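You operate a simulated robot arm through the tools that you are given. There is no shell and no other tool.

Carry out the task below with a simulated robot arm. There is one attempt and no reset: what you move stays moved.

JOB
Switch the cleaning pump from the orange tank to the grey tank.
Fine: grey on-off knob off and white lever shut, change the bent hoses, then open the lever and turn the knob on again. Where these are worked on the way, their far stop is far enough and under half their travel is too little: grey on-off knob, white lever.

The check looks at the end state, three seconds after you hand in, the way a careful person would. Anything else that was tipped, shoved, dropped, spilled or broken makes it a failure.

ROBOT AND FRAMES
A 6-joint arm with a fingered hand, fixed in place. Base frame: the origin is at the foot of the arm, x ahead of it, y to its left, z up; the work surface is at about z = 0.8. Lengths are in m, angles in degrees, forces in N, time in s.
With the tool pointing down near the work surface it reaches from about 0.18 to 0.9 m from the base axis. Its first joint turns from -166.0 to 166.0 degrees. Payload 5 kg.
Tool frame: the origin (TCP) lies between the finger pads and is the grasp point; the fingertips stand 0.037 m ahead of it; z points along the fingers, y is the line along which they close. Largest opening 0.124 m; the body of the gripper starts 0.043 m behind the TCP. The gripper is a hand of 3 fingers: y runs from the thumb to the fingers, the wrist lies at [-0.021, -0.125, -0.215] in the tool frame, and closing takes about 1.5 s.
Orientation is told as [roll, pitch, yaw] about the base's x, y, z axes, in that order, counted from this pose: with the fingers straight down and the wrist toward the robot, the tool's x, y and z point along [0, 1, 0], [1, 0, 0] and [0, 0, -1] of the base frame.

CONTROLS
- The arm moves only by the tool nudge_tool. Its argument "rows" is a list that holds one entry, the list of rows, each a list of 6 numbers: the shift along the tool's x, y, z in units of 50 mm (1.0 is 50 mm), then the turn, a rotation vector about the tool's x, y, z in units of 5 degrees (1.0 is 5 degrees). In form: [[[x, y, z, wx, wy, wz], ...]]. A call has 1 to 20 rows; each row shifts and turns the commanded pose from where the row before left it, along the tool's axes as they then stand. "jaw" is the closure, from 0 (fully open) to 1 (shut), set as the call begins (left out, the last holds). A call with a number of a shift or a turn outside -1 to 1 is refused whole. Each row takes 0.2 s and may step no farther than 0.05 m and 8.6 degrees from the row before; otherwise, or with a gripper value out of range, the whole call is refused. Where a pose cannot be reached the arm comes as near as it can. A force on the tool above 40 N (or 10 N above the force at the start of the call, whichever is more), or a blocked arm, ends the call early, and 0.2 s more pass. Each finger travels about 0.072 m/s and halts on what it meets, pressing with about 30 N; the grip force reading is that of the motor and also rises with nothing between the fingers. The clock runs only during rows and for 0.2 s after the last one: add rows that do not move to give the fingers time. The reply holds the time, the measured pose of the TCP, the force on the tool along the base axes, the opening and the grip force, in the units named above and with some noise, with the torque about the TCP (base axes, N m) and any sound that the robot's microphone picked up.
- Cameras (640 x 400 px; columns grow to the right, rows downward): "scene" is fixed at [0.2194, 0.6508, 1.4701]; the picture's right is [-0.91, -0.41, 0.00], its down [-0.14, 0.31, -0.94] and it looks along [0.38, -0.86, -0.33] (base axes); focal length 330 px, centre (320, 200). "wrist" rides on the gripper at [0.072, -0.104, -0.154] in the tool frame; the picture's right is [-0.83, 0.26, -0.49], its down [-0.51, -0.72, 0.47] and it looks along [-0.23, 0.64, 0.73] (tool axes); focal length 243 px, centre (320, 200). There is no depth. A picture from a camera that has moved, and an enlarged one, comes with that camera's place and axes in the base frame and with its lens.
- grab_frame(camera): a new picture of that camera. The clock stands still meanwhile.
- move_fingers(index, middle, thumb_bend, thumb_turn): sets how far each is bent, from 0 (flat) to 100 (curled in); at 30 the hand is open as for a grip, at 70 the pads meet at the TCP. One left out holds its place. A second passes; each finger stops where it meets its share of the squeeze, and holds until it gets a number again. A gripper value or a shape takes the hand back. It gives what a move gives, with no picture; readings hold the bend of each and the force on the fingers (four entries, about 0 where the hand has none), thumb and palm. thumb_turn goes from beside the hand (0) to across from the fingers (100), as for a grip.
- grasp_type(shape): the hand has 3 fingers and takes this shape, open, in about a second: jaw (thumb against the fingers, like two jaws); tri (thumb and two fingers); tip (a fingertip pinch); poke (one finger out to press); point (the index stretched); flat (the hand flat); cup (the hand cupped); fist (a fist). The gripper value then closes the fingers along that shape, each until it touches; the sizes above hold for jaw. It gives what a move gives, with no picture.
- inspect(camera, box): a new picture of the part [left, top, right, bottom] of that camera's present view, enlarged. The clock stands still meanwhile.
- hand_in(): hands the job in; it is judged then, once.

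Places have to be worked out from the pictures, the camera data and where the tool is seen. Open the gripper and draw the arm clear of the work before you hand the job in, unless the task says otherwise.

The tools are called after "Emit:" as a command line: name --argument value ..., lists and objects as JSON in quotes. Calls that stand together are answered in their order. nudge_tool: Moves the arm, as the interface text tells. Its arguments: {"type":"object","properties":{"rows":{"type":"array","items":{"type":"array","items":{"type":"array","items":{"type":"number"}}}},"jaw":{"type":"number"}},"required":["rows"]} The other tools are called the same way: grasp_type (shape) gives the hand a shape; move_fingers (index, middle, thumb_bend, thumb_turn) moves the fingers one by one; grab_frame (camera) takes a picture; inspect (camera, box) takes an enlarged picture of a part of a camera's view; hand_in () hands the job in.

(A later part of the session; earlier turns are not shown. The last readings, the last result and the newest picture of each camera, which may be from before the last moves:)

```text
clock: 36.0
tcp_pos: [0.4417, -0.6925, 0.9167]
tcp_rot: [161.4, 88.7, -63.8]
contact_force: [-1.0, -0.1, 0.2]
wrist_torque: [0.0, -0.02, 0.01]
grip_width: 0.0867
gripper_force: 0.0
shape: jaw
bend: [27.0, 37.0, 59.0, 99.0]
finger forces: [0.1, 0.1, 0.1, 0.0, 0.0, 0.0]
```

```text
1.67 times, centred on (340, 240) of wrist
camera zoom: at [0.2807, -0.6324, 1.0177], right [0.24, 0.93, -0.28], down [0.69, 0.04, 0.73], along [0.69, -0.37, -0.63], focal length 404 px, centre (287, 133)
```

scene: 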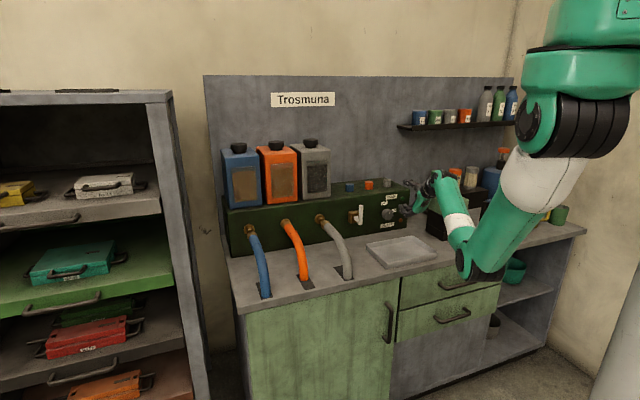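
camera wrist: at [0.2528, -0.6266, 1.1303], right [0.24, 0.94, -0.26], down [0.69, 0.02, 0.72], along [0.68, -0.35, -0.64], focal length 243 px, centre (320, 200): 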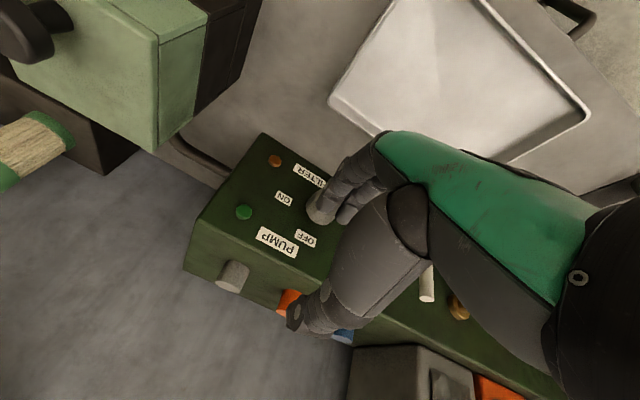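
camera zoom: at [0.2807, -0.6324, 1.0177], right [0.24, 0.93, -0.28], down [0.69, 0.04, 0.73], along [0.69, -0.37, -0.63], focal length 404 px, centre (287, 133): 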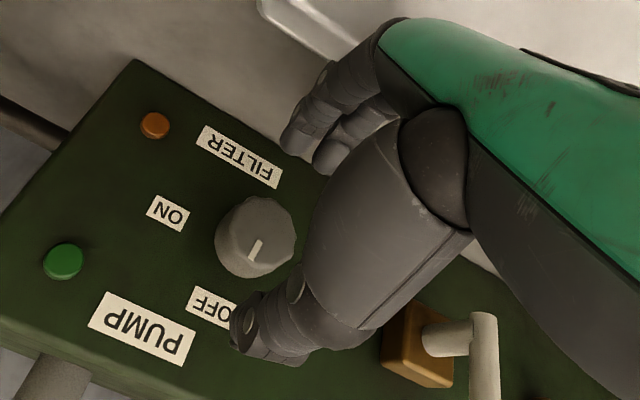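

The mark on the knob now seems to point toward OFF. I enlarge to check this before touching it again.

Emit:
inspect --camera "scene" --box '[377, 195, 407, 225]'

Emit:
inspect --camera "wrist" --box '[240, 210, 340, 290]'

```text
13.33 times, centred on (392, 210) of scene
camera zoom: at [0.2194, 0.6508, 1.4701], right [-0.91, -0.41, 0.0], down [-0.14, 0.31, -0.94], along [0.38, -0.86, -0.33], focal length 4398 px, centre (-640, 67)
```

zoom: 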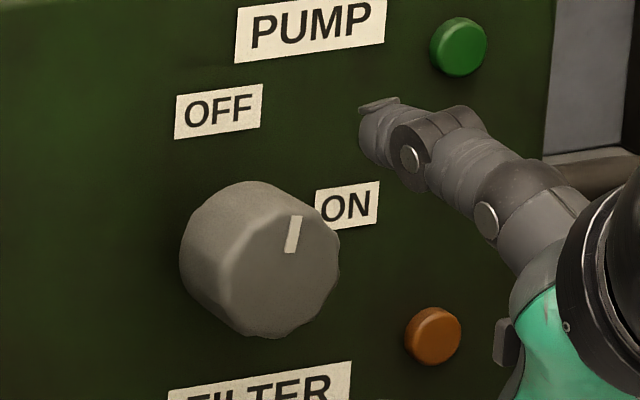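

```text
5.00 times, centred on (290, 250) of wrist
camera zoom: at [0.2807, -0.6324, 1.0177], right [0.24, 0.93, -0.28], down [0.69, 0.04, 0.73], along [0.69, -0.37, -0.63], focal length 1213 px, centre (470, -50)
```

zoom: 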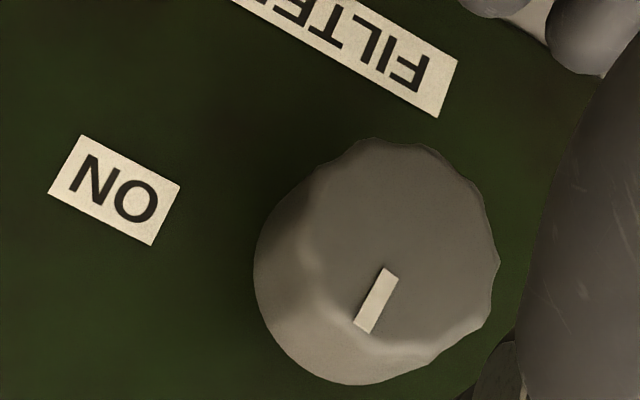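

Both views show the mark essentially straight up at OFF and the lamp is out, so the knob is off. Next is the lever. I retreat, rise, and move left so the closed fingertips end up beside the handle to feel which way it turns.

Emit:
nudge_tool --rows '[[[0, 0, -0.8, 0, 0, 0], [0, -1, 0, 0, 0, 0], [0, -0.7, 0, 0, 0, 0], [-1, 0, 0, 0, 0, 0], [-1, 0, 0, 0, 0, 0], [-1, 0, 0, 0, 0, 0], [-1, 0, 0, 0, 0, 0], [-0.6, 0, 0, 0, 0, 0]]]' --jaw 1.0

Emit:
inspect --camera "scene" --box '[270, 130, 470, 255]'

Emit:
grab_frame --camera "wrist"

```text
clock: 37.8
tcp_pos: [0.5362, -0.5392, 0.9914]
tcp_rot: [157.2, 88.6, -66.2]
contact_force: [0.2, 0.1, 1.4]
wrist_torque: [-0.01, -0.01, 0.02]
grip_width: 0.0
gripper_force: 29.8
shape: jaw
bend: [70.0, 70.0, 56.0, 100.0]
finger forces: [0.0, 0.0, 0.1, 0.1, 0.0, 0.1]
out of reach, approached as far as the arm can: row 7, 8
```

```text
3.20 times, centred on (370, 192) of scene
camera zoom: at [0.2194, 0.6508, 1.4701], right [-0.91, -0.41, 0.0], down [-0.14, 0.31, -0.94], along [0.38, -0.86, -0.33], focal length 1055 px, centre (160, 224)
```

zoom: 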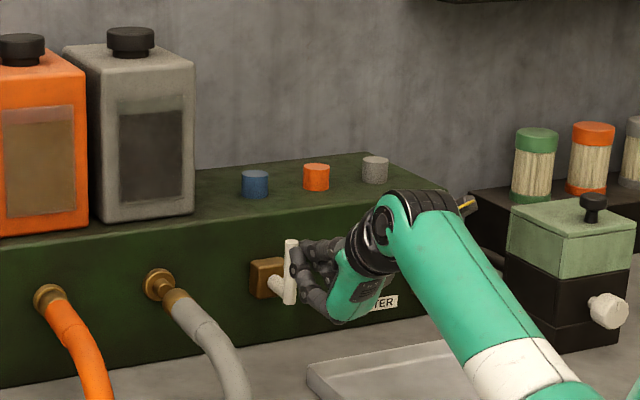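

```text
taken
camera wrist: at [0.373, -0.4839, 1.0937], right [0.22, 0.93, -0.28], down [0.68, 0.06, 0.73], along [0.7, -0.35, -0.63], focal length 243 px, centre (320, 200)
```

wrist: 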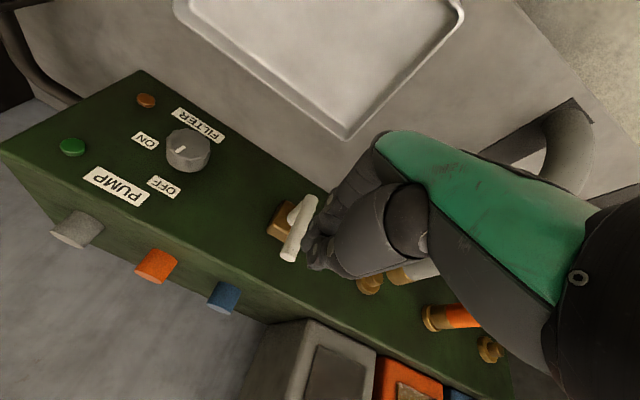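

At wrist-above the arm can't go further left, so I use another pose for the lever. I rise, then reverse the known path (wrist left, then fingers down) and test reach for the hose-gripping pose on the way.

Emit:
nudge_tool --rows '[[[0.4, 0, 0, 0, 0, 0], [0, -1, 0, 0, 0, 0], [0, -1, 0, 0, 0, 0], [0, -0.4, 0, 0, 0, 0]]]' --jaw 0.0

Emit:
nudge_tool --rows '[[[0, 0, 0, 0, 0, -1], [0, 0, 0, 0, 0, -1], [0, 0, 0, 0, 0, -1], [0, 0, 0, 0, 0, -1], [0, 0, 0, 0, 0, -1], [0, 0, 0, 0, 0, -1], [0, 0, 0, 0, 0, -1], [0, 0, 0, 0, 0, -1], [0, 0, 0, 0, 0, -1], [0, 0, 0, 0, 0, -1], [0, 0, 0, 0, 0, -1], [0, 0, 0, 0, 0, -1], [0, 0, 0, 0, 0, -1], [0, 0, 0, 0, 0, -1], [0, 0, 0, 0, 0, -1], [0, 0, 0, 0, 0, -1], [0, 0, 0, 0, 0, -1], [0, 0, 0, 0, 0, -1]]]'

Emit:
nudge_tool --rows '[[[0, 0, 0, 0, -1, 0], [0, 0, 0, 0, -1, 0], [0, 0, 0, 0, -1, 0], [0, 0, 0, 0, -1, 0], [0, 0, 0, 0, -1, 0], [0, 0, 0, 0, -1, 0], [0, 0, 0, 0, -1, 0], [0, 0, 0, 0, -1, 0], [0, 0, 0, 0, -1, 0]]]'

Emit:
grab_frame --camera "scene"

```text
clock: 38.8
tcp_pos: [0.5094, -0.5606, 1.1085]
tcp_rot: [152.7, 88.6, -71.8]
contact_force: [-0.2, 0.1, -0.4]
wrist_torque: [0.03, 0.01, -0.02]
grip_width: 0.1238
gripper_force: 0.0
shape: jaw
bend: [30.0, 30.0, 30.0, 98.0]
finger forces: [0.0, 0.0, 0.0, 0.1, 0.0, 0.1]
out of reach, approached as far as the arm can: row 3, 4
```

```text
clock: 42.6
tcp_pos: [0.5121, -0.5595, 1.1104]
tcp_rot: [91.2, -0.5, -135.2]
contact_force: [-0.5, 0.3, -0.5]
wrist_torque: [-0.02, 0.0, 0.01]
grip_width: 0.124
gripper_force: 0.0
shape: jaw
bend: [30.0, 30.0, 30.0, 98.0]
finger forces: [0.1, 0.1, 0.1, 0.0, 0.0, 0.0]
```

```text
clock: 44.6
tcp_pos: [0.5114, -0.5597, 1.1099]
tcp_rot: [46.1, -0.4, -135.2]
contact_force: [0.0, -0.8, -0.3]
wrist_torque: [0.0, -0.01, 0.0]
grip_width: 0.1236
gripper_force: 0.0
shape: jaw
bend: [30.0, 30.0, 30.0, 98.0]
finger forces: [0.1, 0.1, 0.0, 0.0, 0.1, 0.0]
```

```text
taken
```

scene: 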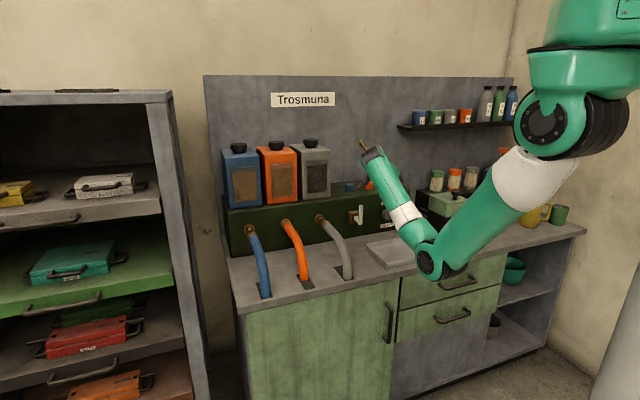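

All reachable. In this tilted pose (fingers forward-down, jaw closing along the panel direction) I test whether the hand can travel left to above the orange hose, staying high and clear.

Emit:
nudge_tool --rows '[[[0, -1, 0, 0, 0, 0], [0, -1, 0, 0, 0, 0], [0, -1, 0, 0, 0, 0], [0, -1, 0, 0, 0, 0], [0, -1, 0, 0, 0, 0], [0, -1, 0, 0, 0, 0], [0, -0.6, 0, 0, 0, 0]]]'

Emit:
grab_frame --camera "scene"

Emit:
grab_frame --camera "wrist"

```text
clock: 46.2
tcp_pos: [0.7439, -0.3253, 1.1072]
tcp_rot: [46.3, -0.4, -135.2]
contact_force: [-0.6, -0.1, 0.6]
wrist_torque: [0.0, -0.01, 0.01]
grip_width: 0.1238
gripper_force: 0.0
shape: jaw
bend: [30.0, 30.0, 30.0, 98.0]
finger forces: [0.0, 0.0, 0.0, 0.1, 0.0, 0.1]
```

```text
taken
```

scene: 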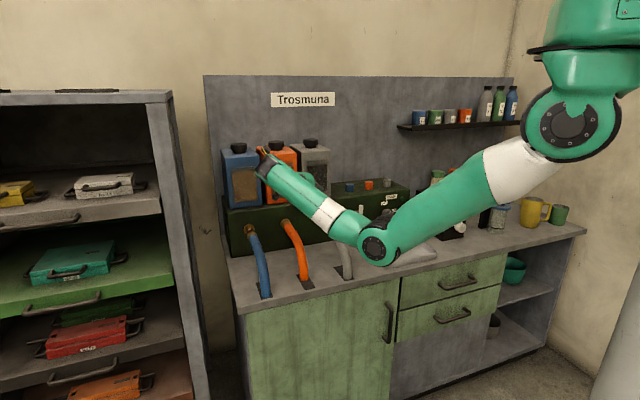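

```text
taken
camera wrist: at [0.7762, -0.2086, 1.2653], right [-0.84, 0.47, -0.26], down [0.5, 0.51, -0.7], along [-0.2, -0.72, -0.67], focal length 243 px, centre (320, 200)
```

wrist: 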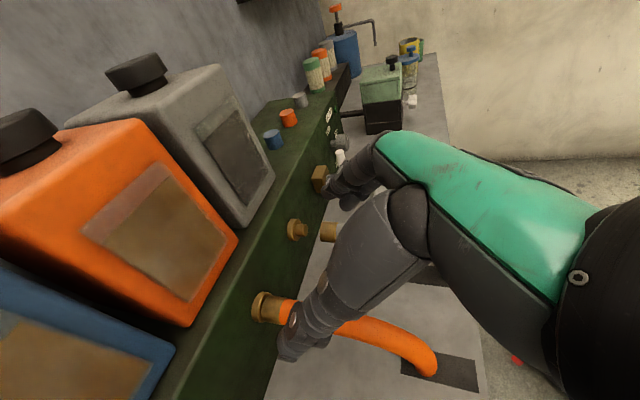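

That pose reaches the orange hose well (q 0.296), so it will serve for both hoses. It also lets me straddle the lever handle, so I set the jaw to about 9 cm, go back right to the lever and stop just short of it.

Emit:
nudge_tool --rows '[[[0, 1, 0, 0, 0, 0], [0, 1, 0, 0, 0, 0], [0, 1, 0, 0, 0, 0], [0, 1, 0, 0, 0, 0], [0, 1, 0, 0, 0, 0], [0, 1, 0, 0, 0, 0], [0, 0.24, 0, 0, 0, 0], [-0.46, 0, 0.69, 0, 0, 0], [-0.46, 0, 0.69, 0, 0, 0]]]' --jaw 0.3

Emit:
grab_frame --camera "scene"

Emit:
grab_frame --camera "wrist"

```text
clock: 48.2
tcp_pos: [0.5346, -0.5592, 1.0291]
tcp_rot: [46.2, -0.4, -135.2]
contact_force: [-0.5, 0.0, 0.7]
wrist_torque: [-0.01, 0.01, -0.01]
grip_width: 0.087
gripper_force: 0.0
shape: jaw
bend: [27.0, 37.0, 58.0, 99.0]
finger forces: [0.0, 0.1, 0.0, 0.0, 0.0, 0.0]
```

```text
taken
```

scene: 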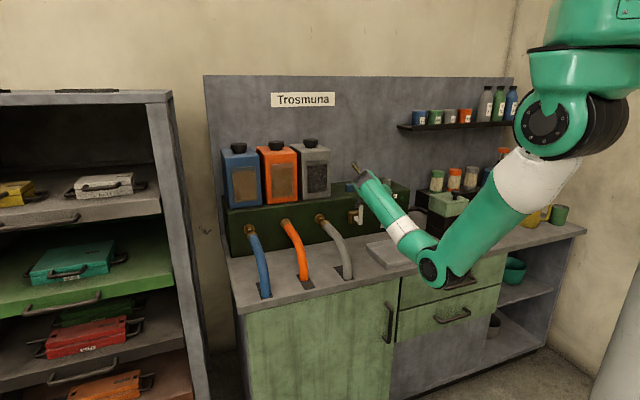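

```text
taken
camera wrist: at [0.5658, -0.443, 1.1869], right [-0.84, 0.47, -0.26], down [0.5, 0.51, -0.7], along [-0.2, -0.72, -0.67], focal length 243 px, centre (320, 200)
```

wrist: 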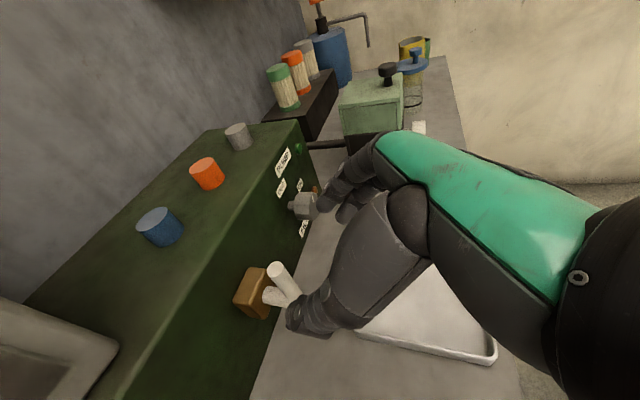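

The handle top shows at D ≈ 0.843, q ≈ −0.011, right ahead of the open jaw. I advance along the finger direction 7 cm so it enters between thumb and fingers.

Emit:
nudge_tool --rows '[[[0, 0.05, 0.5, 0, 0, 0], [0, -0.15, 0.5, 0, 0, 0], [0, 0, 0.4, 0, 0, 0]]]'

Emit:
inspect --camera "wrist" --box '[180, 140, 420, 380]'

Emit:
inspect --camera "scene" --box '[310, 150, 450, 240]'

```text
clock: 49.0
tcp_pos: [0.574, -0.594, 0.9797]
tcp_rot: [46.2, -0.4, -135.3]
contact_force: [0.0, 0.2, -0.1]
wrist_torque: [0.01, 0.02, -0.01]
grip_width: 0.0874
gripper_force: 0.0
shape: jaw
bend: [27.0, 37.0, 58.0, 99.0]
finger forces: [0.0, 0.0, 0.0, 0.0, 0.1, 0.0]
```

```text
1.67 times, centred on (300, 260) of wrist
camera zoom: at [0.6062, -0.4771, 1.1382], right [-0.84, 0.47, -0.26], down [0.5, 0.51, -0.7], along [-0.2, -0.72, -0.67], focal length 404 px, centre (353, 100)
```

zoom: 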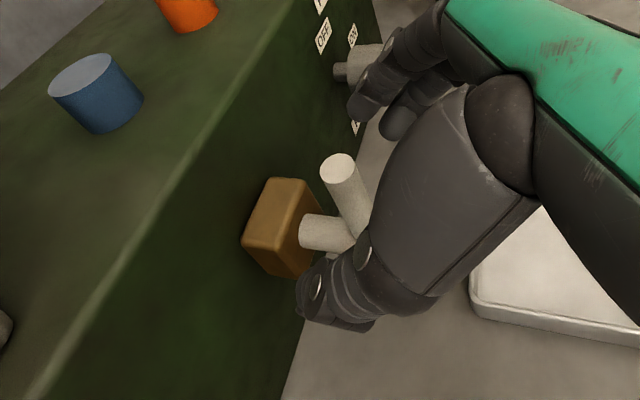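

```text
4.44 times, centred on (380, 195) of scene
camera zoom: at [0.2194, 0.6508, 1.4701], right [-0.91, -0.41, 0.0], down [-0.14, 0.31, -0.94], along [0.38, -0.86, -0.33], focal length 1466 px, centre (53, 222)
```

zoom: 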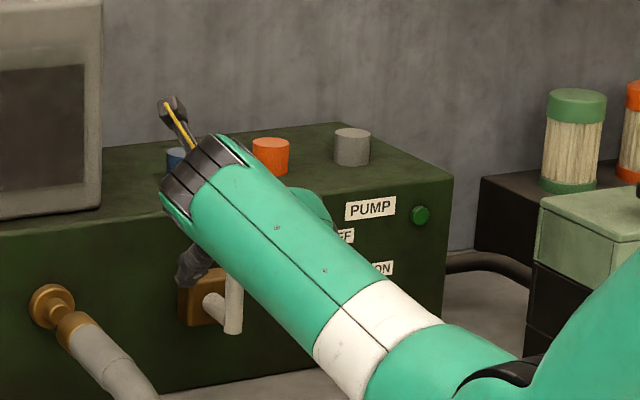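

The handle is between thumb and fingers with no contact. I advance 3 cm more, then feel to the right with a small sideways move.

Emit:
nudge_tool --rows '[[[0, 0, 0.3, 0, 0, 0], [0, 0, 0.3, 0, 0, 0]]]'

Emit:
nudge_tool --rows '[[[0, 0.25, 0, 0, 0, 0], [0, 0.25, 0, 0, 0, 0], [0, 0.25, 0, 0, 0, 0], [0, 0.25, 0, 0, 0, 0]]]'

Emit:
inspect --camera "wrist" --box '[180, 140, 420, 380]'

Emit:
inspect --camera "scene" --box '[310, 150, 450, 240]'

```text
clock: 49.6
tcp_pos: [0.5901, -0.6091, 0.96]
tcp_rot: [46.2, -0.4, -135.2]
contact_force: [-0.8, -0.2, 0.5]
wrist_torque: [-0.02, 0.04, 0.0]
grip_width: 0.0869
gripper_force: 0.0
shape: jaw
bend: [27.0, 37.0, 58.0, 99.0]
finger forces: [0.1, 0.0, 0.0, 0.0, 0.0, 0.1]
```

```text
clock: 50.6
tcp_pos: [0.5552, -0.6433, 0.9606]
tcp_rot: [46.1, -0.3, -135.2]
contact_force: [2.0, 1.5, 0.5]
wrist_torque: [0.02, -0.04, 0.0]
grip_width: 0.0876
gripper_force: 0.1
shape: jaw
bend: [27.0, 37.0, 57.0, 99.0]
finger forces: [0.0, 0.0, 0.0, 0.1, 2.2, 0.0]
```

```text
1.67 times, centred on (300, 260) of wrist
camera zoom: at [0.5874, -0.5256, 1.1187], right [-0.84, 0.47, -0.26], down [0.5, 0.51, -0.7], along [-0.2, -0.72, -0.67], focal length 404 px, centre (353, 100)
```

zoom: 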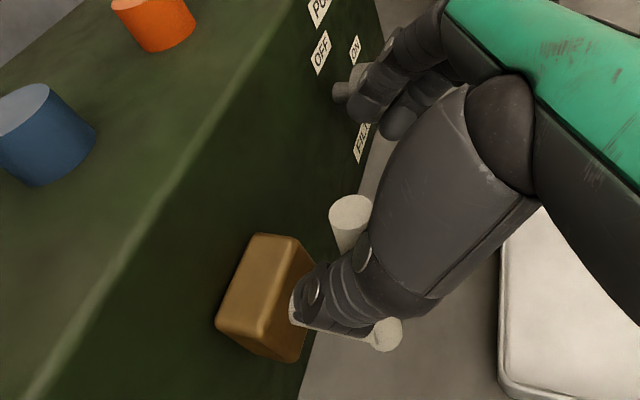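

```text
4.44 times, centred on (380, 195) of scene
camera zoom: at [0.2194, 0.6508, 1.4701], right [-0.91, -0.41, 0.0], down [-0.14, 0.31, -0.94], along [0.38, -0.86, -0.33], focal length 1466 px, centre (53, 222)
```

zoom: 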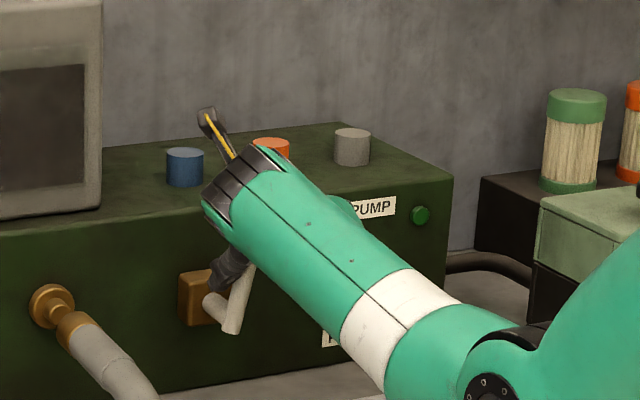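

The lever swings to the right easily (only about 2 N on the thumb). I narrow the jaw to about 5 cm so the fingers stay clear of the knob, then follow the handle's arc right and down.

Emit:
nudge_tool --rows '[[[0, 0, 0, 0, 0, 0], [0, 0, 0, 0, 0, 0], [0, 0, 0, 0, 0, 0], [0, 0, 0, 0, 0, 0]]]' --jaw 0.6

Emit:
nudge_tool --rows '[[[-0.1, 0.156, 0.0955, 0, 0, 0], [-0.113, 0.224, 0.108, 0, 0, 0], [-0.152, 0.178, 0.145, 0, 0, 0]]]'

Emit:
inspect --camera "wrist" --box '[180, 140, 420, 380]'

Emit:
inspect --camera "scene" --box '[310, 150, 450, 240]'

```text
clock: 51.6
tcp_pos: [0.5552, -0.6422, 0.9604]
tcp_rot: [46.2, -0.4, -135.2]
contact_force: [2.8, 0.4, -0.7]
wrist_torque: [0.03, -0.02, -0.08]
grip_width: 0.0518
gripper_force: 0.0
shape: jaw
bend: [74.0, 49.0, 71.0, 100.0]
finger forces: [0.0, 0.1, 0.0, 0.0, 2.6, 0.0]
```

```text
clock: 52.4
tcp_pos: [0.5335, -0.663, 0.9336]
tcp_rot: [46.2, -0.4, -135.2]
contact_force: [5.0, -0.8, 2.0]
wrist_torque: [0.07, -0.09, -0.15]
grip_width: 0.0523
gripper_force: 0.1
shape: jaw
bend: [74.0, 49.0, 71.0, 99.0]
finger forces: [0.0, 0.1, 0.0, 0.0, 4.3, 0.1]
```

```text
1.67 times, centred on (300, 260) of wrist
camera zoom: at [0.5665, -0.5462, 1.0916], right [-0.84, 0.47, -0.26], down [0.5, 0.51, -0.7], along [-0.2, -0.72, -0.67], focal length 404 px, centre (353, 100)
```

zoom: 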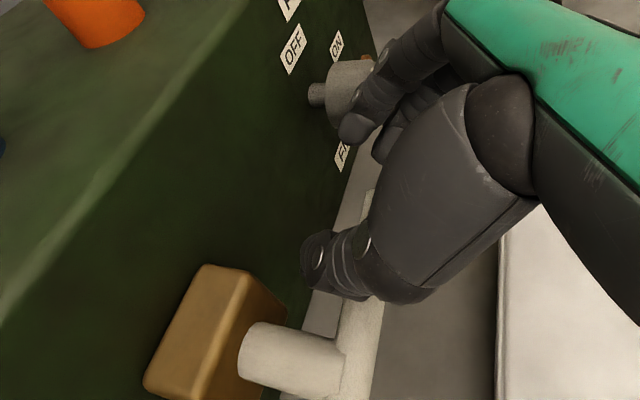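

```text
4.44 times, centred on (380, 195) of scene
camera zoom: at [0.2194, 0.6508, 1.4701], right [-0.91, -0.41, 0.0], down [-0.14, 0.31, -0.94], along [0.38, -0.86, -0.33], focal length 1466 px, centre (53, 222)
```

zoom: 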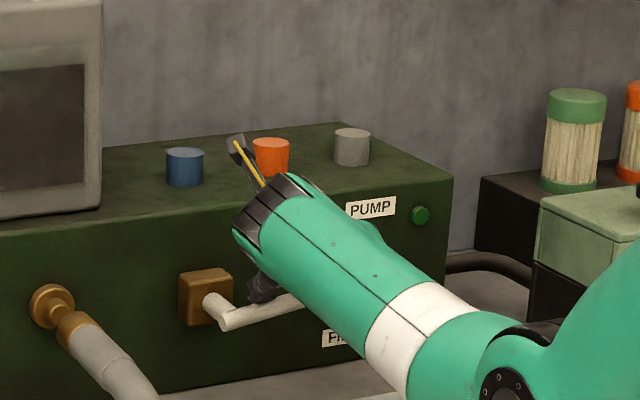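

The handle is about 10° short of horizontal. I press straight down the rest of the way, keeping the fingers from drifting toward the knob.

Emit:
nudge_tool --rows '[[[-0.13, 0.02, 0.125, 0, 0, 0], [-0.13, 0, 0.125, 0, 0, 0], [-0.1, 0, 0.1, 0, 0, 0]]]'

Emit:
inspect --camera "scene" --box '[310, 150, 450, 240]'

Emit:
inspect --camera "wrist" --box '[180, 140, 420, 380]'

```text
clock: 53.2
tcp_pos: [0.5352, -0.6642, 0.9139]
tcp_rot: [46.6, -0.6, -135.2]
contact_force: [1.5, -3.4, 26.7]
wrist_torque: [0.86, -0.85, -0.16]
grip_width: 0.0507
gripper_force: 0.0
shape: jaw
bend: [74.0, 49.0, 73.0, 93.0]
finger forces: [0.0, 0.0, 0.0, 0.0, 22.2, 0.0]
```

```text
4.44 times, centred on (380, 195) of scene
camera zoom: at [0.2194, 0.6508, 1.4701], right [-0.91, -0.41, 0.0], down [-0.14, 0.31, -0.94], along [0.38, -0.86, -0.33], focal length 1466 px, centre (53, 222)
```

zoom: 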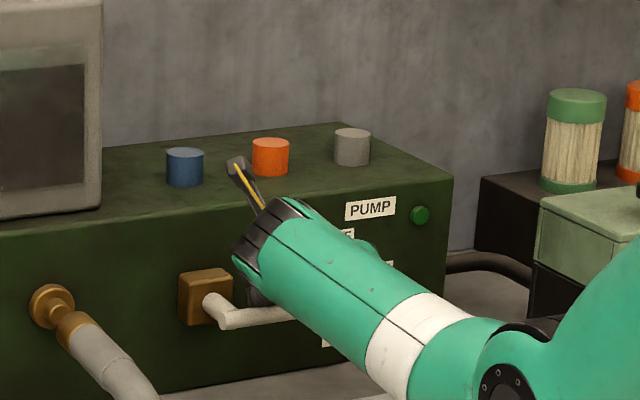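

```text
1.67 times, centred on (300, 260) of wrist
camera zoom: at [0.566, -0.5461, 1.0719], right [-0.84, 0.47, -0.26], down [0.5, 0.51, -0.7], along [-0.2, -0.72, -0.67], focal length 404 px, centre (353, 100)
```

zoom: 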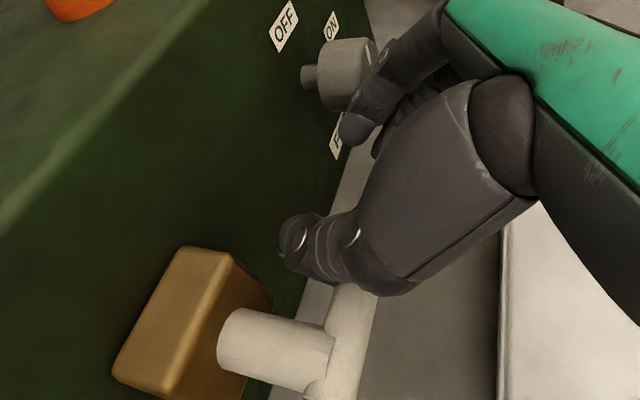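

The force rose to about 27 N with the handle horizontal, so the lever is at its shut stop. I withdraw back and up, and check the lever before moving on.

Emit:
nudge_tool --rows '[[[0.1, 0, -0.1, 0, 0, 0], [0, 0, -1, 0, 0, 0], [0, 0, -1, 0, 0, 0], [0.72, 0, -0.69, 0, 0, 0], [0.72, 0, -0.69, 0, 0, 0]]]' --jaw 0.3

Emit:
nudge_tool --rows '[[[0, -1, 0, 0, 0, 0], [0, -1, 0, 0, 0, 0], [0, -1, 0, 0, 0, 0], [0, -1, 0, 0, 0, 0], [0, -1, 0, 0, 0, 0], [0, -1, 0, 0, 0, 0], [0, -1, 0, 0, 0, 0], [0, -0.76, 0, 0, 0, 0]]]'

Emit:
grab_frame --camera "scene"

Emit:
grab_frame --camera "wrist"

Emit:
inspect --camera "scene" --box '[330, 170, 430, 240]'

```text
clock: 54.4
tcp_pos: [0.4831, -0.6109, 1.0823]
tcp_rot: [46.0, -0.3, -135.2]
contact_force: [0.3, -0.6, 0.3]
wrist_torque: [0.03, 0.0, 0.03]
grip_width: 0.0861
gripper_force: 0.1
shape: jaw
bend: [27.0, 37.0, 59.0, 99.0]
finger forces: [0.0, 0.1, 0.1, 0.0, 0.0, 0.0]
```

```text
clock: 56.2
tcp_pos: [0.7584, -0.3353, 1.0853]
tcp_rot: [46.2, -0.5, -135.3]
contact_force: [0.3, -0.7, 0.1]
wrist_torque: [-0.02, -0.04, 0.02]
grip_width: 0.0869
gripper_force: 0.0
shape: jaw
bend: [27.0, 37.0, 59.0, 99.0]
finger forces: [0.0, 0.1, 0.0, 0.2, 0.0, 0.1]
```

```text
taken
```

scene: 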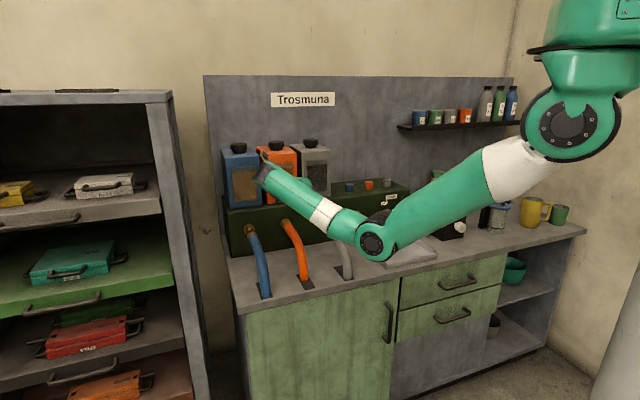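

```text
taken
camera wrist: at [0.7915, -0.2183, 1.2437], right [-0.84, 0.48, -0.26], down [0.5, 0.51, -0.7], along [-0.2, -0.72, -0.67], focal length 243 px, centre (320, 200)
```

wrist: 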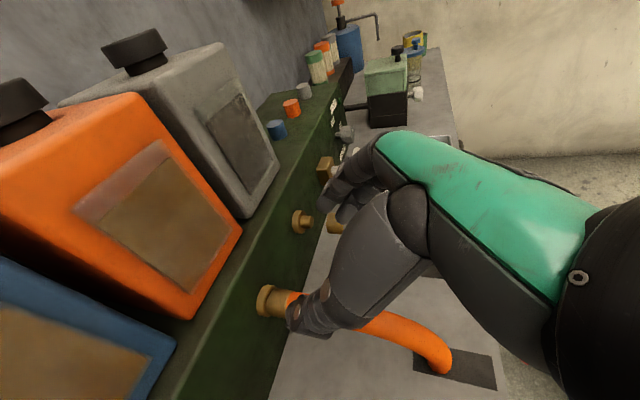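

```text
5.71 times, centred on (380, 205) of scene
camera zoom: at [0.2194, 0.6508, 1.4701], right [-0.91, -0.41, 0.0], down [-0.14, 0.31, -0.94], along [0.38, -0.86, -0.33], focal length 1885 px, centre (-23, 171)
```

zoom: 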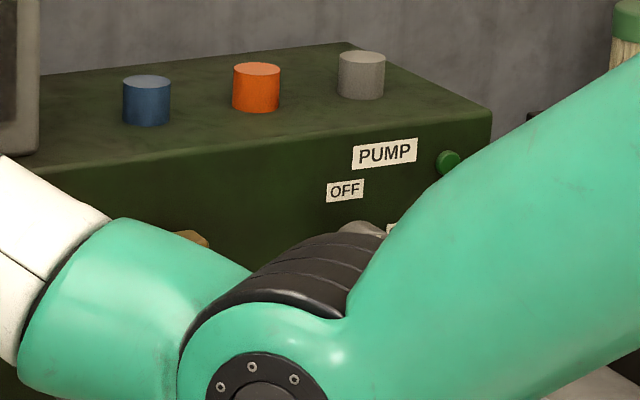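

The hand is over the orange hose (q 0.299). I check the lever through the wrist camera and look closely at the orange hose.

Emit:
inspect --camera "wrist" --box '[290, 110, 390, 190]'

Emit:
inspect --camera "wrist" --box '[220, 190, 460, 390]'

```text
5.00 times, centred on (340, 150) of wrist
camera zoom: at [0.7915, -0.2183, 1.2437], right [-0.84, 0.48, -0.26], down [0.5, 0.51, -0.7], along [-0.2, -0.72, -0.67], focal length 1213 px, centre (220, 450)
```

zoom: 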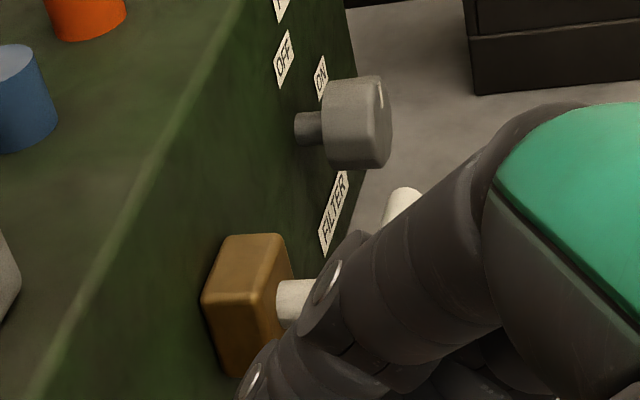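

```text
2.00 times, centred on (340, 290) of wrist
camera zoom: at [0.7915, -0.2183, 1.2437], right [-0.84, 0.48, -0.26], down [0.5, 0.51, -0.7], along [-0.2, -0.72, -0.67], focal length 485 px, centre (280, 20)
```

zoom: 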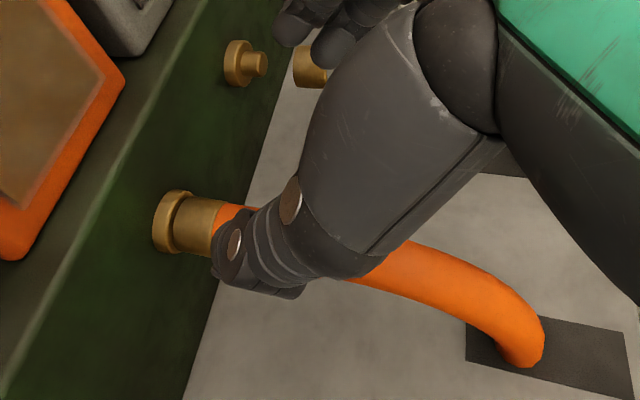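

The lever handle stays horizontal (shut). The orange hose lies along q ≈ 0.30 with its brass ferrule from D 0.86 to 0.905, so I descend with the jaw straddling it.

Emit:
nudge_tool --rows '[[[-0.613, 0, 0.878, 0, 0, 0], [-0.613, 0, 0.878, 0, 0, 0], [0, 0, 0.5, 0, 0, 0], [0, 0, 0.3, 0, 0, 0]]]'

Emit:
inspect --camera "wrist" --box '[220, 190, 460, 390]'

Emit:
inspect --camera "scene" --box '[220, 180, 380, 280]'

```text
refused: row 1 steps farther than a row can; nothing moved
```

```text
2.00 times, centred on (340, 290) of wrist
camera zoom: at [0.7915, -0.2183, 1.2437], right [-0.84, 0.48, -0.26], down [0.5, 0.51, -0.7], along [-0.2, -0.72, -0.67], focal length 485 px, centre (280, 20)
```

zoom: 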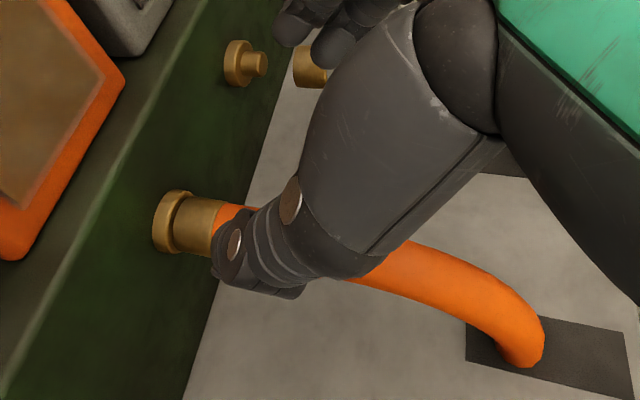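

```text
4.00 times, centred on (300, 230) of scene
camera zoom: at [0.2194, 0.6508, 1.4701], right [-0.91, -0.41, 0.0], down [-0.14, 0.31, -0.94], along [0.38, -0.86, -0.33], focal length 1319 px, centre (400, 80)
```

zoom: 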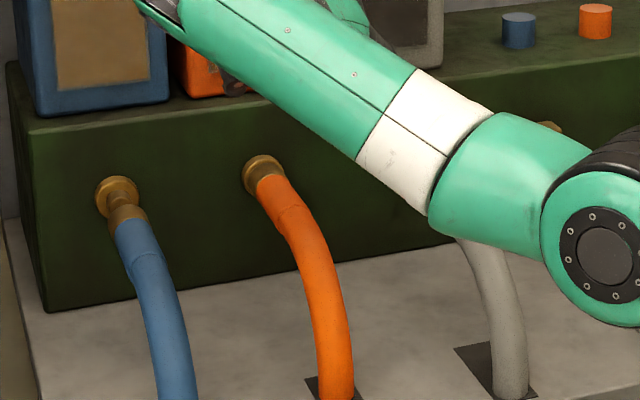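

That row was too long, so I split it. I also estimate the arm's wrist reach is tight at the ferrule itself, so I will grip the orange hose a little further back, at D ≈ 0.80.

Emit:
nudge_tool --rows '[[[-0.6, 0, 0.355, 0, 0, 0], [-0.6, 0, 0.355, 0, 0, 0], [-0.6, 0, 0.355, 0, 0, 0], [0, 0, 0.4, 0, 0, 0]]]'

Emit:
grab_frame --camera "wrist"

Emit:
grab_frame --camera "scene"

```text
clock: 57.2
tcp_pos: [0.7551, -0.3314, 0.9688]
tcp_rot: [46.2, -0.4, -135.2]
contact_force: [0.7, -0.3, 0.1]
wrist_torque: [0.0, -0.01, 0.0]
grip_width: 0.0863
gripper_force: 0.0
shape: jaw
bend: [27.0, 37.0, 59.0, 99.0]
finger forces: [0.1, 0.0, 0.0, 0.0, 0.0, 0.0]
```

```text
taken
camera wrist: at [0.7872, -0.2139, 1.1272], right [-0.84, 0.47, -0.26], down [0.5, 0.51, -0.7], along [-0.2, -0.72, -0.67], focal length 243 px, centre (320, 200)
```

wrist: 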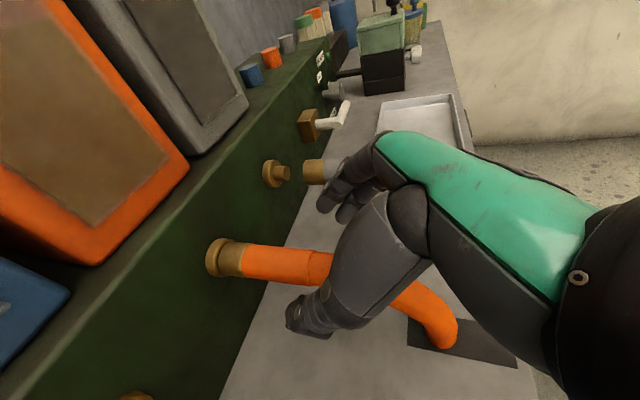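

```text
taken
```

scene: 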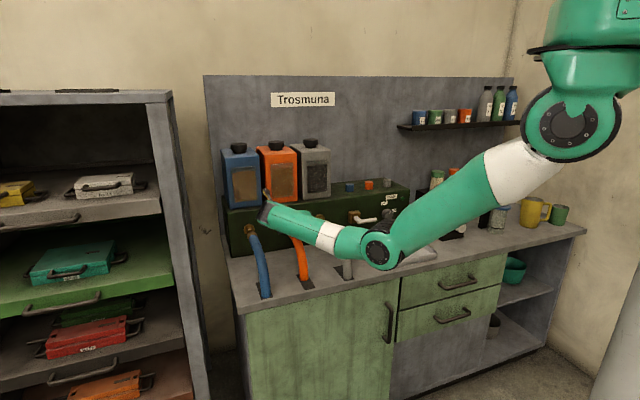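

The lever is visibly shut (handle horizontal). The hose lies between thumb and fingers, so I advance 4.5 cm along the fingers and close.

Emit:
nudge_tool --rows '[[[0, 0, 0.3, 0, 0, 0], [0, 0, 0.3, 0, 0, 0], [0, 0, 0.3, 0, 0, 0]]]'

Emit:
grab_frame --camera "wrist"

Emit:
inspect --camera "scene" --box '[220, 180, 380, 280]'

```text
clock: 58.0
tcp_pos: [0.7773, -0.3564, 0.9365]
tcp_rot: [46.2, -0.4, -135.2]
contact_force: [-0.6, 0.3, -0.3]
wrist_torque: [0.02, -0.02, -0.04]
grip_width: 0.0864
gripper_force: 0.1
shape: jaw
bend: [27.0, 37.0, 59.0, 99.0]
finger forces: [0.0, 0.0, 0.0, 0.0, 0.1, 0.0]
```

```text
taken
camera wrist: at [0.8097, -0.2388, 1.0951], right [-0.84, 0.47, -0.26], down [0.5, 0.51, -0.7], along [-0.2, -0.72, -0.67], focal length 243 px, centre (320, 200)
```

wrist: 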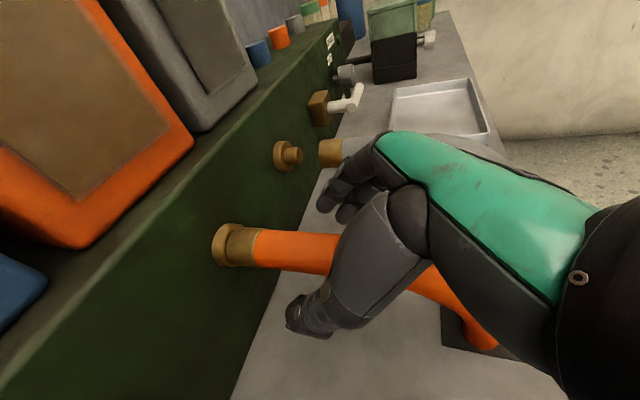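

```text
4.00 times, centred on (300, 230) of scene
camera zoom: at [0.2194, 0.6508, 1.4701], right [-0.91, -0.41, 0.0], down [-0.14, 0.31, -0.94], along [0.38, -0.86, -0.33], focal length 1319 px, centre (400, 80)
```

zoom: 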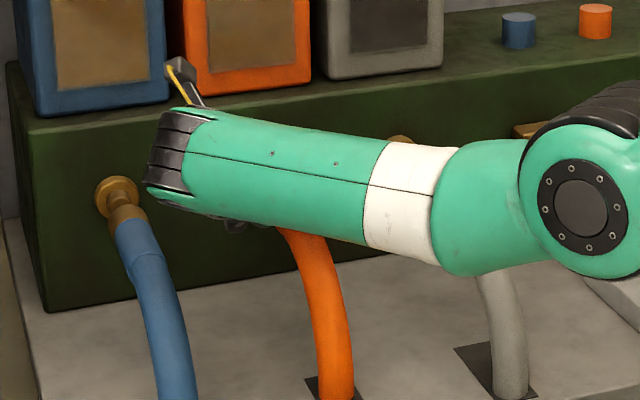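

The hose passes through the grip center. I close the hand on it.

Emit:
nudge_tool --rows '[[[0, 0, 0, 0, 0, 0], [0, 0, 0, 0, 0, 0], [0, 0, 0, 0, 0, 0], [0, 0, 0, 0, 0, 0], [0, 0, 0, 0, 0, 0], [0, 0, 0, 0, 0, 0], [0, 0, 0, 0, 0, 0]]]' --jaw 0.9

Emit:
inspect --camera "wrist" --box '[180, 140, 480, 360]'

```text
clock: 59.6
tcp_pos: [0.7776, -0.3554, 0.9367]
tcp_rot: [46.1, -0.5, -135.2]
contact_force: [3.2, 1.9, -1.7]
wrist_torque: [0.06, -0.04, 0.04]
grip_width: 0.0273
gripper_force: 29.6
shape: jaw
bend: [73.0, 61.0, 74.0, 100.0]
finger forces: [16.7, 8.4, 0.1, 0.0, 28.6, 0.1]
```

```text
1.82 times, centred on (330, 250) of wrist
camera zoom: at [0.8098, -0.2384, 1.0947], right [-0.84, 0.47, -0.26], down [0.5, 0.51, -0.7], along [-0.2, -0.72, -0.67], focal length 441 px, centre (302, 109)
```

zoom: 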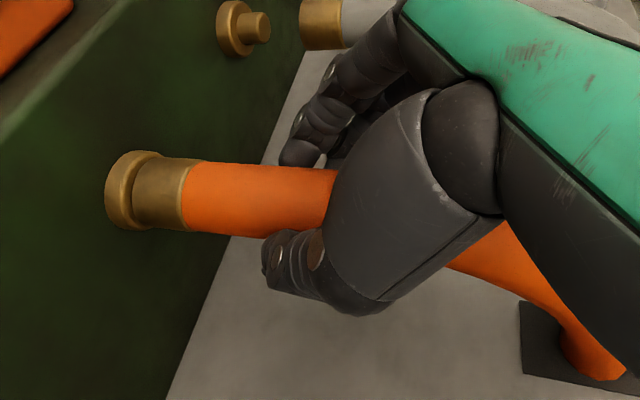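

Firm grip with about 30 N squeeze. I pull straight off the port, away from the panel, in small steps while watching the force.

Emit:
nudge_tool --rows '[[[-0.0692, 0, -0.0722, 0, 0, 0], [-0.0692, 0, -0.0722, 0, 0, 0], [-0.0692, 0, -0.0722, 0, 0, 0], [-0.0692, 0, -0.0722, 0, 0, 0], [-0.0692, 0, -0.0722, 0, 0, 0], [-0.0692, 0, -0.0722, 0, 0, 0]]]'

Emit:
inspect --camera "wrist" --box '[180, 140, 480, 360]'

```text
clock: 61.0
tcp_pos: [0.7543, -0.3317, 0.9366]
tcp_rot: [46.1, -0.3, -135.2]
contact_force: [8.7, 4.6, -8.8]
wrist_torque: [0.12, -0.06, 0.14]
grip_width: 0.0271
gripper_force: 29.5
shape: jaw
bend: [73.0, 61.0, 73.0, 100.0]
finger forces: [15.3, 8.4, 0.0, 0.0, 32.1, 0.0]
```

```text
1.82 times, centred on (330, 250) of wrist
camera zoom: at [0.7861, -0.2155, 1.095], right [-0.84, 0.47, -0.26], down [0.5, 0.51, -0.7], along [-0.2, -0.71, -0.67], focal length 441 px, centre (302, 109)
```

zoom: 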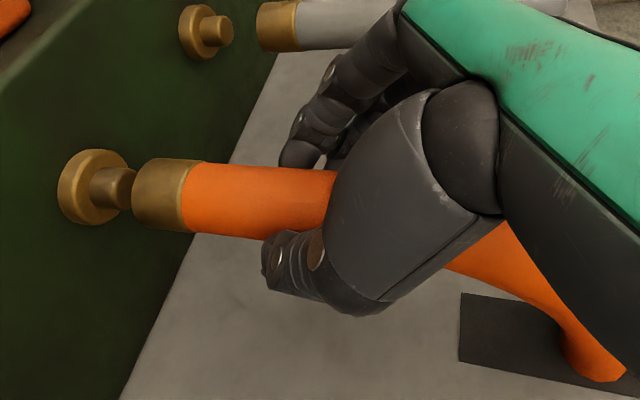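

The ferrule is coming off its nipple, and the whole bent hose slides along its slot with the hand. I pull another 2 cm.

Emit:
nudge_tool --rows '[[[-0.0692, 0, -0.0722, 0, 0, 0], [-0.0692, 0, -0.0722, 0, 0, 0], [-0.0692, 0, -0.0722, 0, 0, 0], [-0.0692, 0, -0.0722, 0, 0, 0]]]'

Emit:
inspect --camera "wrist" --box '[180, 140, 480, 360]'

Emit:
inspect --camera "scene" --box '[220, 180, 380, 310]'

```text
clock: 62.0
tcp_pos: [0.7427, -0.3192, 0.9367]
tcp_rot: [46.2, -0.4, -135.2]
contact_force: [14.4, -8.8, -7.5]
wrist_torque: [-0.14, -0.13, 0.05]
grip_width: 0.0271
gripper_force: 29.9
shape: jaw
bend: [73.0, 61.0, 73.0, 100.0]
finger forces: [16.9, 7.8, 0.1, 0.0, 29.2, 0.0]
```

```text
1.82 times, centred on (330, 250) of wrist
camera zoom: at [0.7734, -0.2025, 1.0946], right [-0.84, 0.47, -0.26], down [0.5, 0.51, -0.7], along [-0.2, -0.72, -0.67], focal length 441 px, centre (302, 109)
```

zoom: 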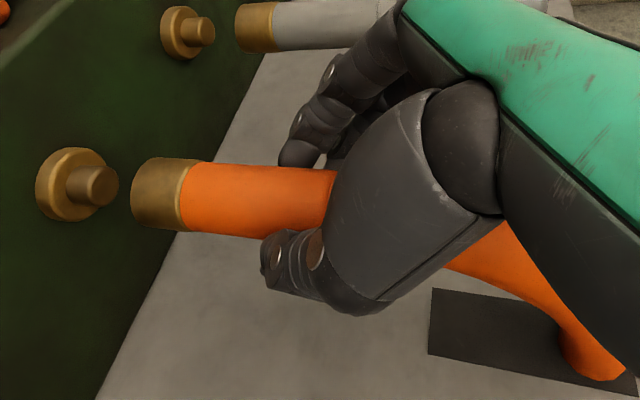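

```text
3.08 times, centred on (300, 245) of scene
camera zoom: at [0.2194, 0.6508, 1.4701], right [-0.91, -0.41, 0.0], down [-0.14, 0.31, -0.94], along [0.38, -0.86, -0.33], focal length 1015 px, centre (382, 62)
```

zoom: 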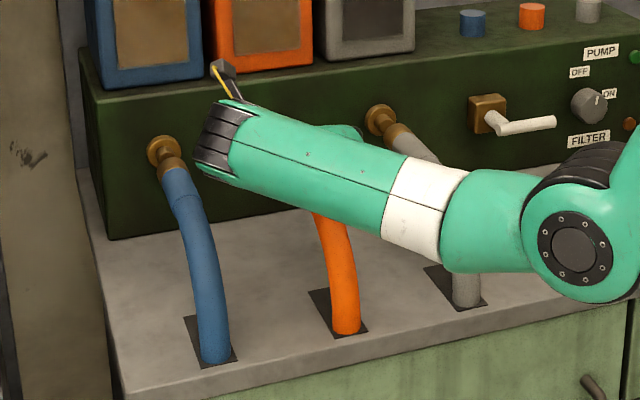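

Orange is now fully off, about 5 cm back and at the front of its slot like the blue one. I open the hand, withdraw, and move over to the grey hose.

Emit:
nudge_tool --rows '[[[0, 0, 0, 0, 0, 0], [0, 0, 0, 0, 0, 0], [0, 0, 0, 0, 0, 0], [0, 0, 0, 0, 0, 0], [0, 0, -0.6, 0, 0, 0], [0, 0, -0.8, 0, 0, 0], [0.5, 0, -0.5, 0, 0, 0]]]' --jaw 0.3

Emit:
nudge_tool --rows '[[[0, 1, 0, 0, 0, 0], [0, 1, 0, 0, 0, 0], [0, 0.95, 0, 0, 0, 0]]]'

Emit:
grab_frame --camera "wrist"

Emit:
inspect --camera "scene" --box '[220, 180, 380, 310]'

```text
clock: 63.6
tcp_pos: [0.7052, -0.2798, 1.0221]
tcp_rot: [46.1, -0.4, -135.3]
contact_force: [-0.2, 0.4, -0.6]
wrist_torque: [-0.01, 0.01, 0.0]
grip_width: 0.0863
gripper_force: 0.0
shape: jaw
bend: [27.0, 37.0, 59.0, 99.0]
finger forces: [0.0, 0.1, 0.1, 0.0, 0.0, 0.0]
```

```text
clock: 64.4
tcp_pos: [0.6023, -0.386, 1.0203]
tcp_rot: [46.2, -0.4, -135.1]
contact_force: [-0.1, 0.2, 0.3]
wrist_torque: [-0.02, -0.01, -0.02]
grip_width: 0.0866
gripper_force: 0.1
shape: jaw
bend: [27.0, 37.0, 59.0, 99.0]
finger forces: [0.1, 0.0, 0.1, 0.1, 0.1, 0.0]
```

```text
taken
camera wrist: at [0.6334, -0.2699, 1.1785], right [-0.84, 0.47, -0.26], down [0.5, 0.51, -0.7], along [-0.2, -0.72, -0.67], focal length 243 px, centre (320, 200)
```

wrist: 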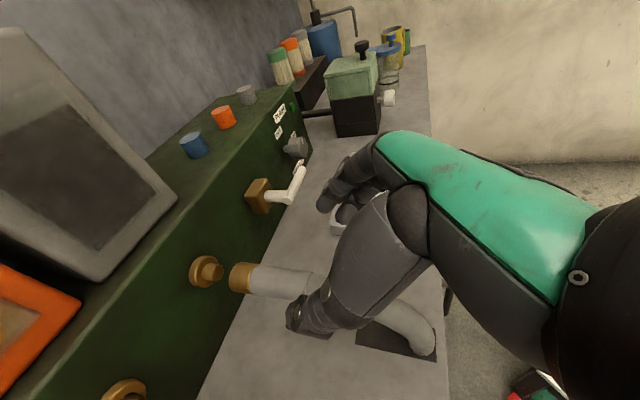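

```text
3.08 times, centred on (300, 245) of scene
camera zoom: at [0.2194, 0.6508, 1.4701], right [-0.91, -0.41, 0.0], down [-0.14, 0.31, -0.94], along [0.38, -0.86, -0.33], focal length 1015 px, centre (382, 62)
```

zoom: 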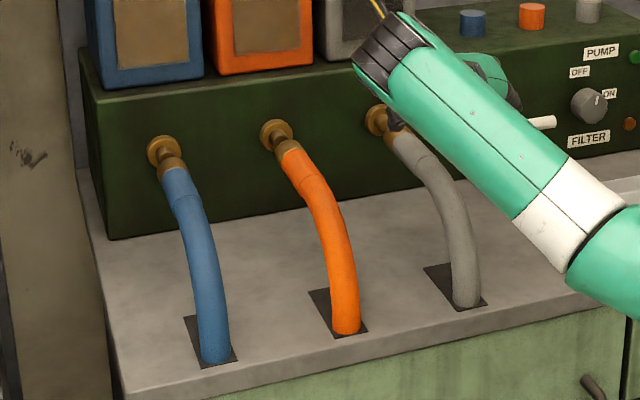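

Orange now sits back exactly like blue. I advance along the finger direction so the jaw straddles the grey hose.

Emit:
nudge_tool --rows '[[[0, 0.06, 0.95, 0, 0, 0], [0, 0, 0.6, 0, 0, 0]]]'

Emit:
inspect --camera "wrist" --box '[160, 120, 460, 370]'

```text
clock: 65.0
tcp_pos: [0.6386, -0.4306, 0.965]
tcp_rot: [46.1, -0.4, -135.3]
contact_force: [-0.5, 1.0, 0.0]
wrist_torque: [0.02, 0.0, 0.01]
grip_width: 0.0864
gripper_force: 0.0
shape: jaw
bend: [27.0, 37.0, 59.0, 99.0]
finger forces: [0.0, 0.1, 0.0, 0.0, 0.0, 0.0]
```

```text
1.60 times, centred on (310, 245) of wrist
camera zoom: at [0.6709, -0.3139, 1.1222], right [-0.84, 0.47, -0.26], down [0.5, 0.51, -0.7], along [-0.2, -0.72, -0.67], focal length 388 px, centre (336, 128)
```

zoom: 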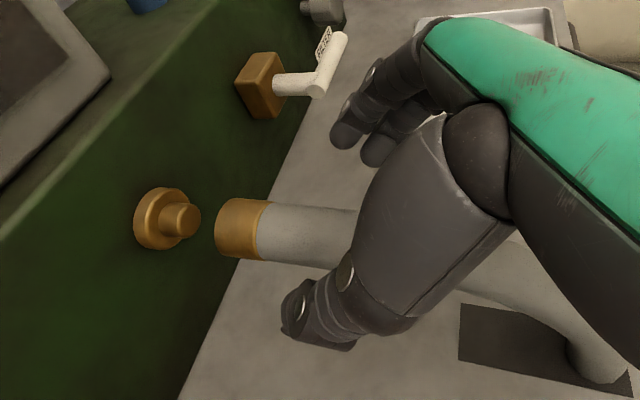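

Hose still centered between thumb and fingers. I advance the last 4.5 cm and close the grip.

Emit:
nudge_tool --rows '[[[0, 0, 0.3, 0, 0, 0], [0, 0, 0.3, 0, 0, 0], [0, 0, 0.28, 0, 0, 0]]]'

Emit:
nudge_tool --rows '[[[0, 0, 0, 0, 0, 0], [0, 0, 0, 0, 0, 0], [0, 0, 0, 0, 0, 0], [0, 0, 0, 0, 0, 0], [0, 0, 0, 0, 0, 0], [0, 0, 0, 0, 0, 0], [0, 0, 0, 0, 0, 0]]]' --jaw 0.9

Emit:
inspect --camera "wrist" --box '[160, 120, 460, 370]'

```text
clock: 65.8
tcp_pos: [0.6603, -0.453, 0.9345]
tcp_rot: [46.2, -0.4, -135.2]
contact_force: [-0.4, 0.9, -0.5]
wrist_torque: [0.0, -0.04, 0.01]
grip_width: 0.0868
gripper_force: 0.0
shape: jaw
bend: [27.0, 37.0, 59.0, 99.0]
finger forces: [0.0, 0.0, 0.1, 0.1, 0.0, 0.1]
```

```text
clock: 67.4
tcp_pos: [0.6599, -0.4533, 0.9345]
tcp_rot: [46.2, -0.3, -135.2]
contact_force: [7.4, 3.3, -1.9]
wrist_torque: [0.09, -0.17, 0.16]
grip_width: 0.0242
gripper_force: 29.6
shape: jaw
bend: [73.0, 63.0, 73.0, 100.0]
finger forces: [16.6, 7.1, 0.0, 0.0, 31.2, 0.0]
```

```text
1.60 times, centred on (310, 245) of wrist
camera zoom: at [0.6924, -0.336, 1.0926], right [-0.84, 0.47, -0.26], down [0.5, 0.51, -0.7], along [-0.2, -0.72, -0.67], focal length 388 px, centre (336, 128)
```

zoom: 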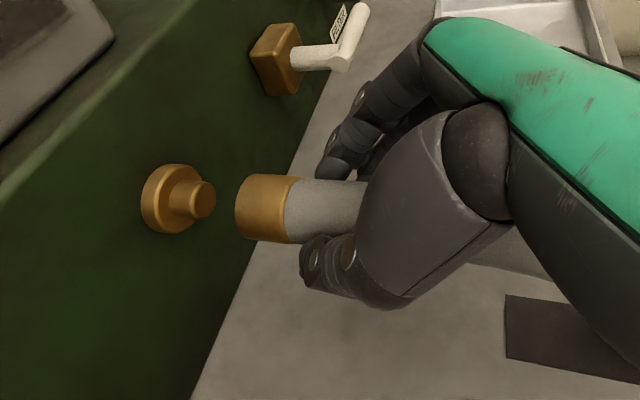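

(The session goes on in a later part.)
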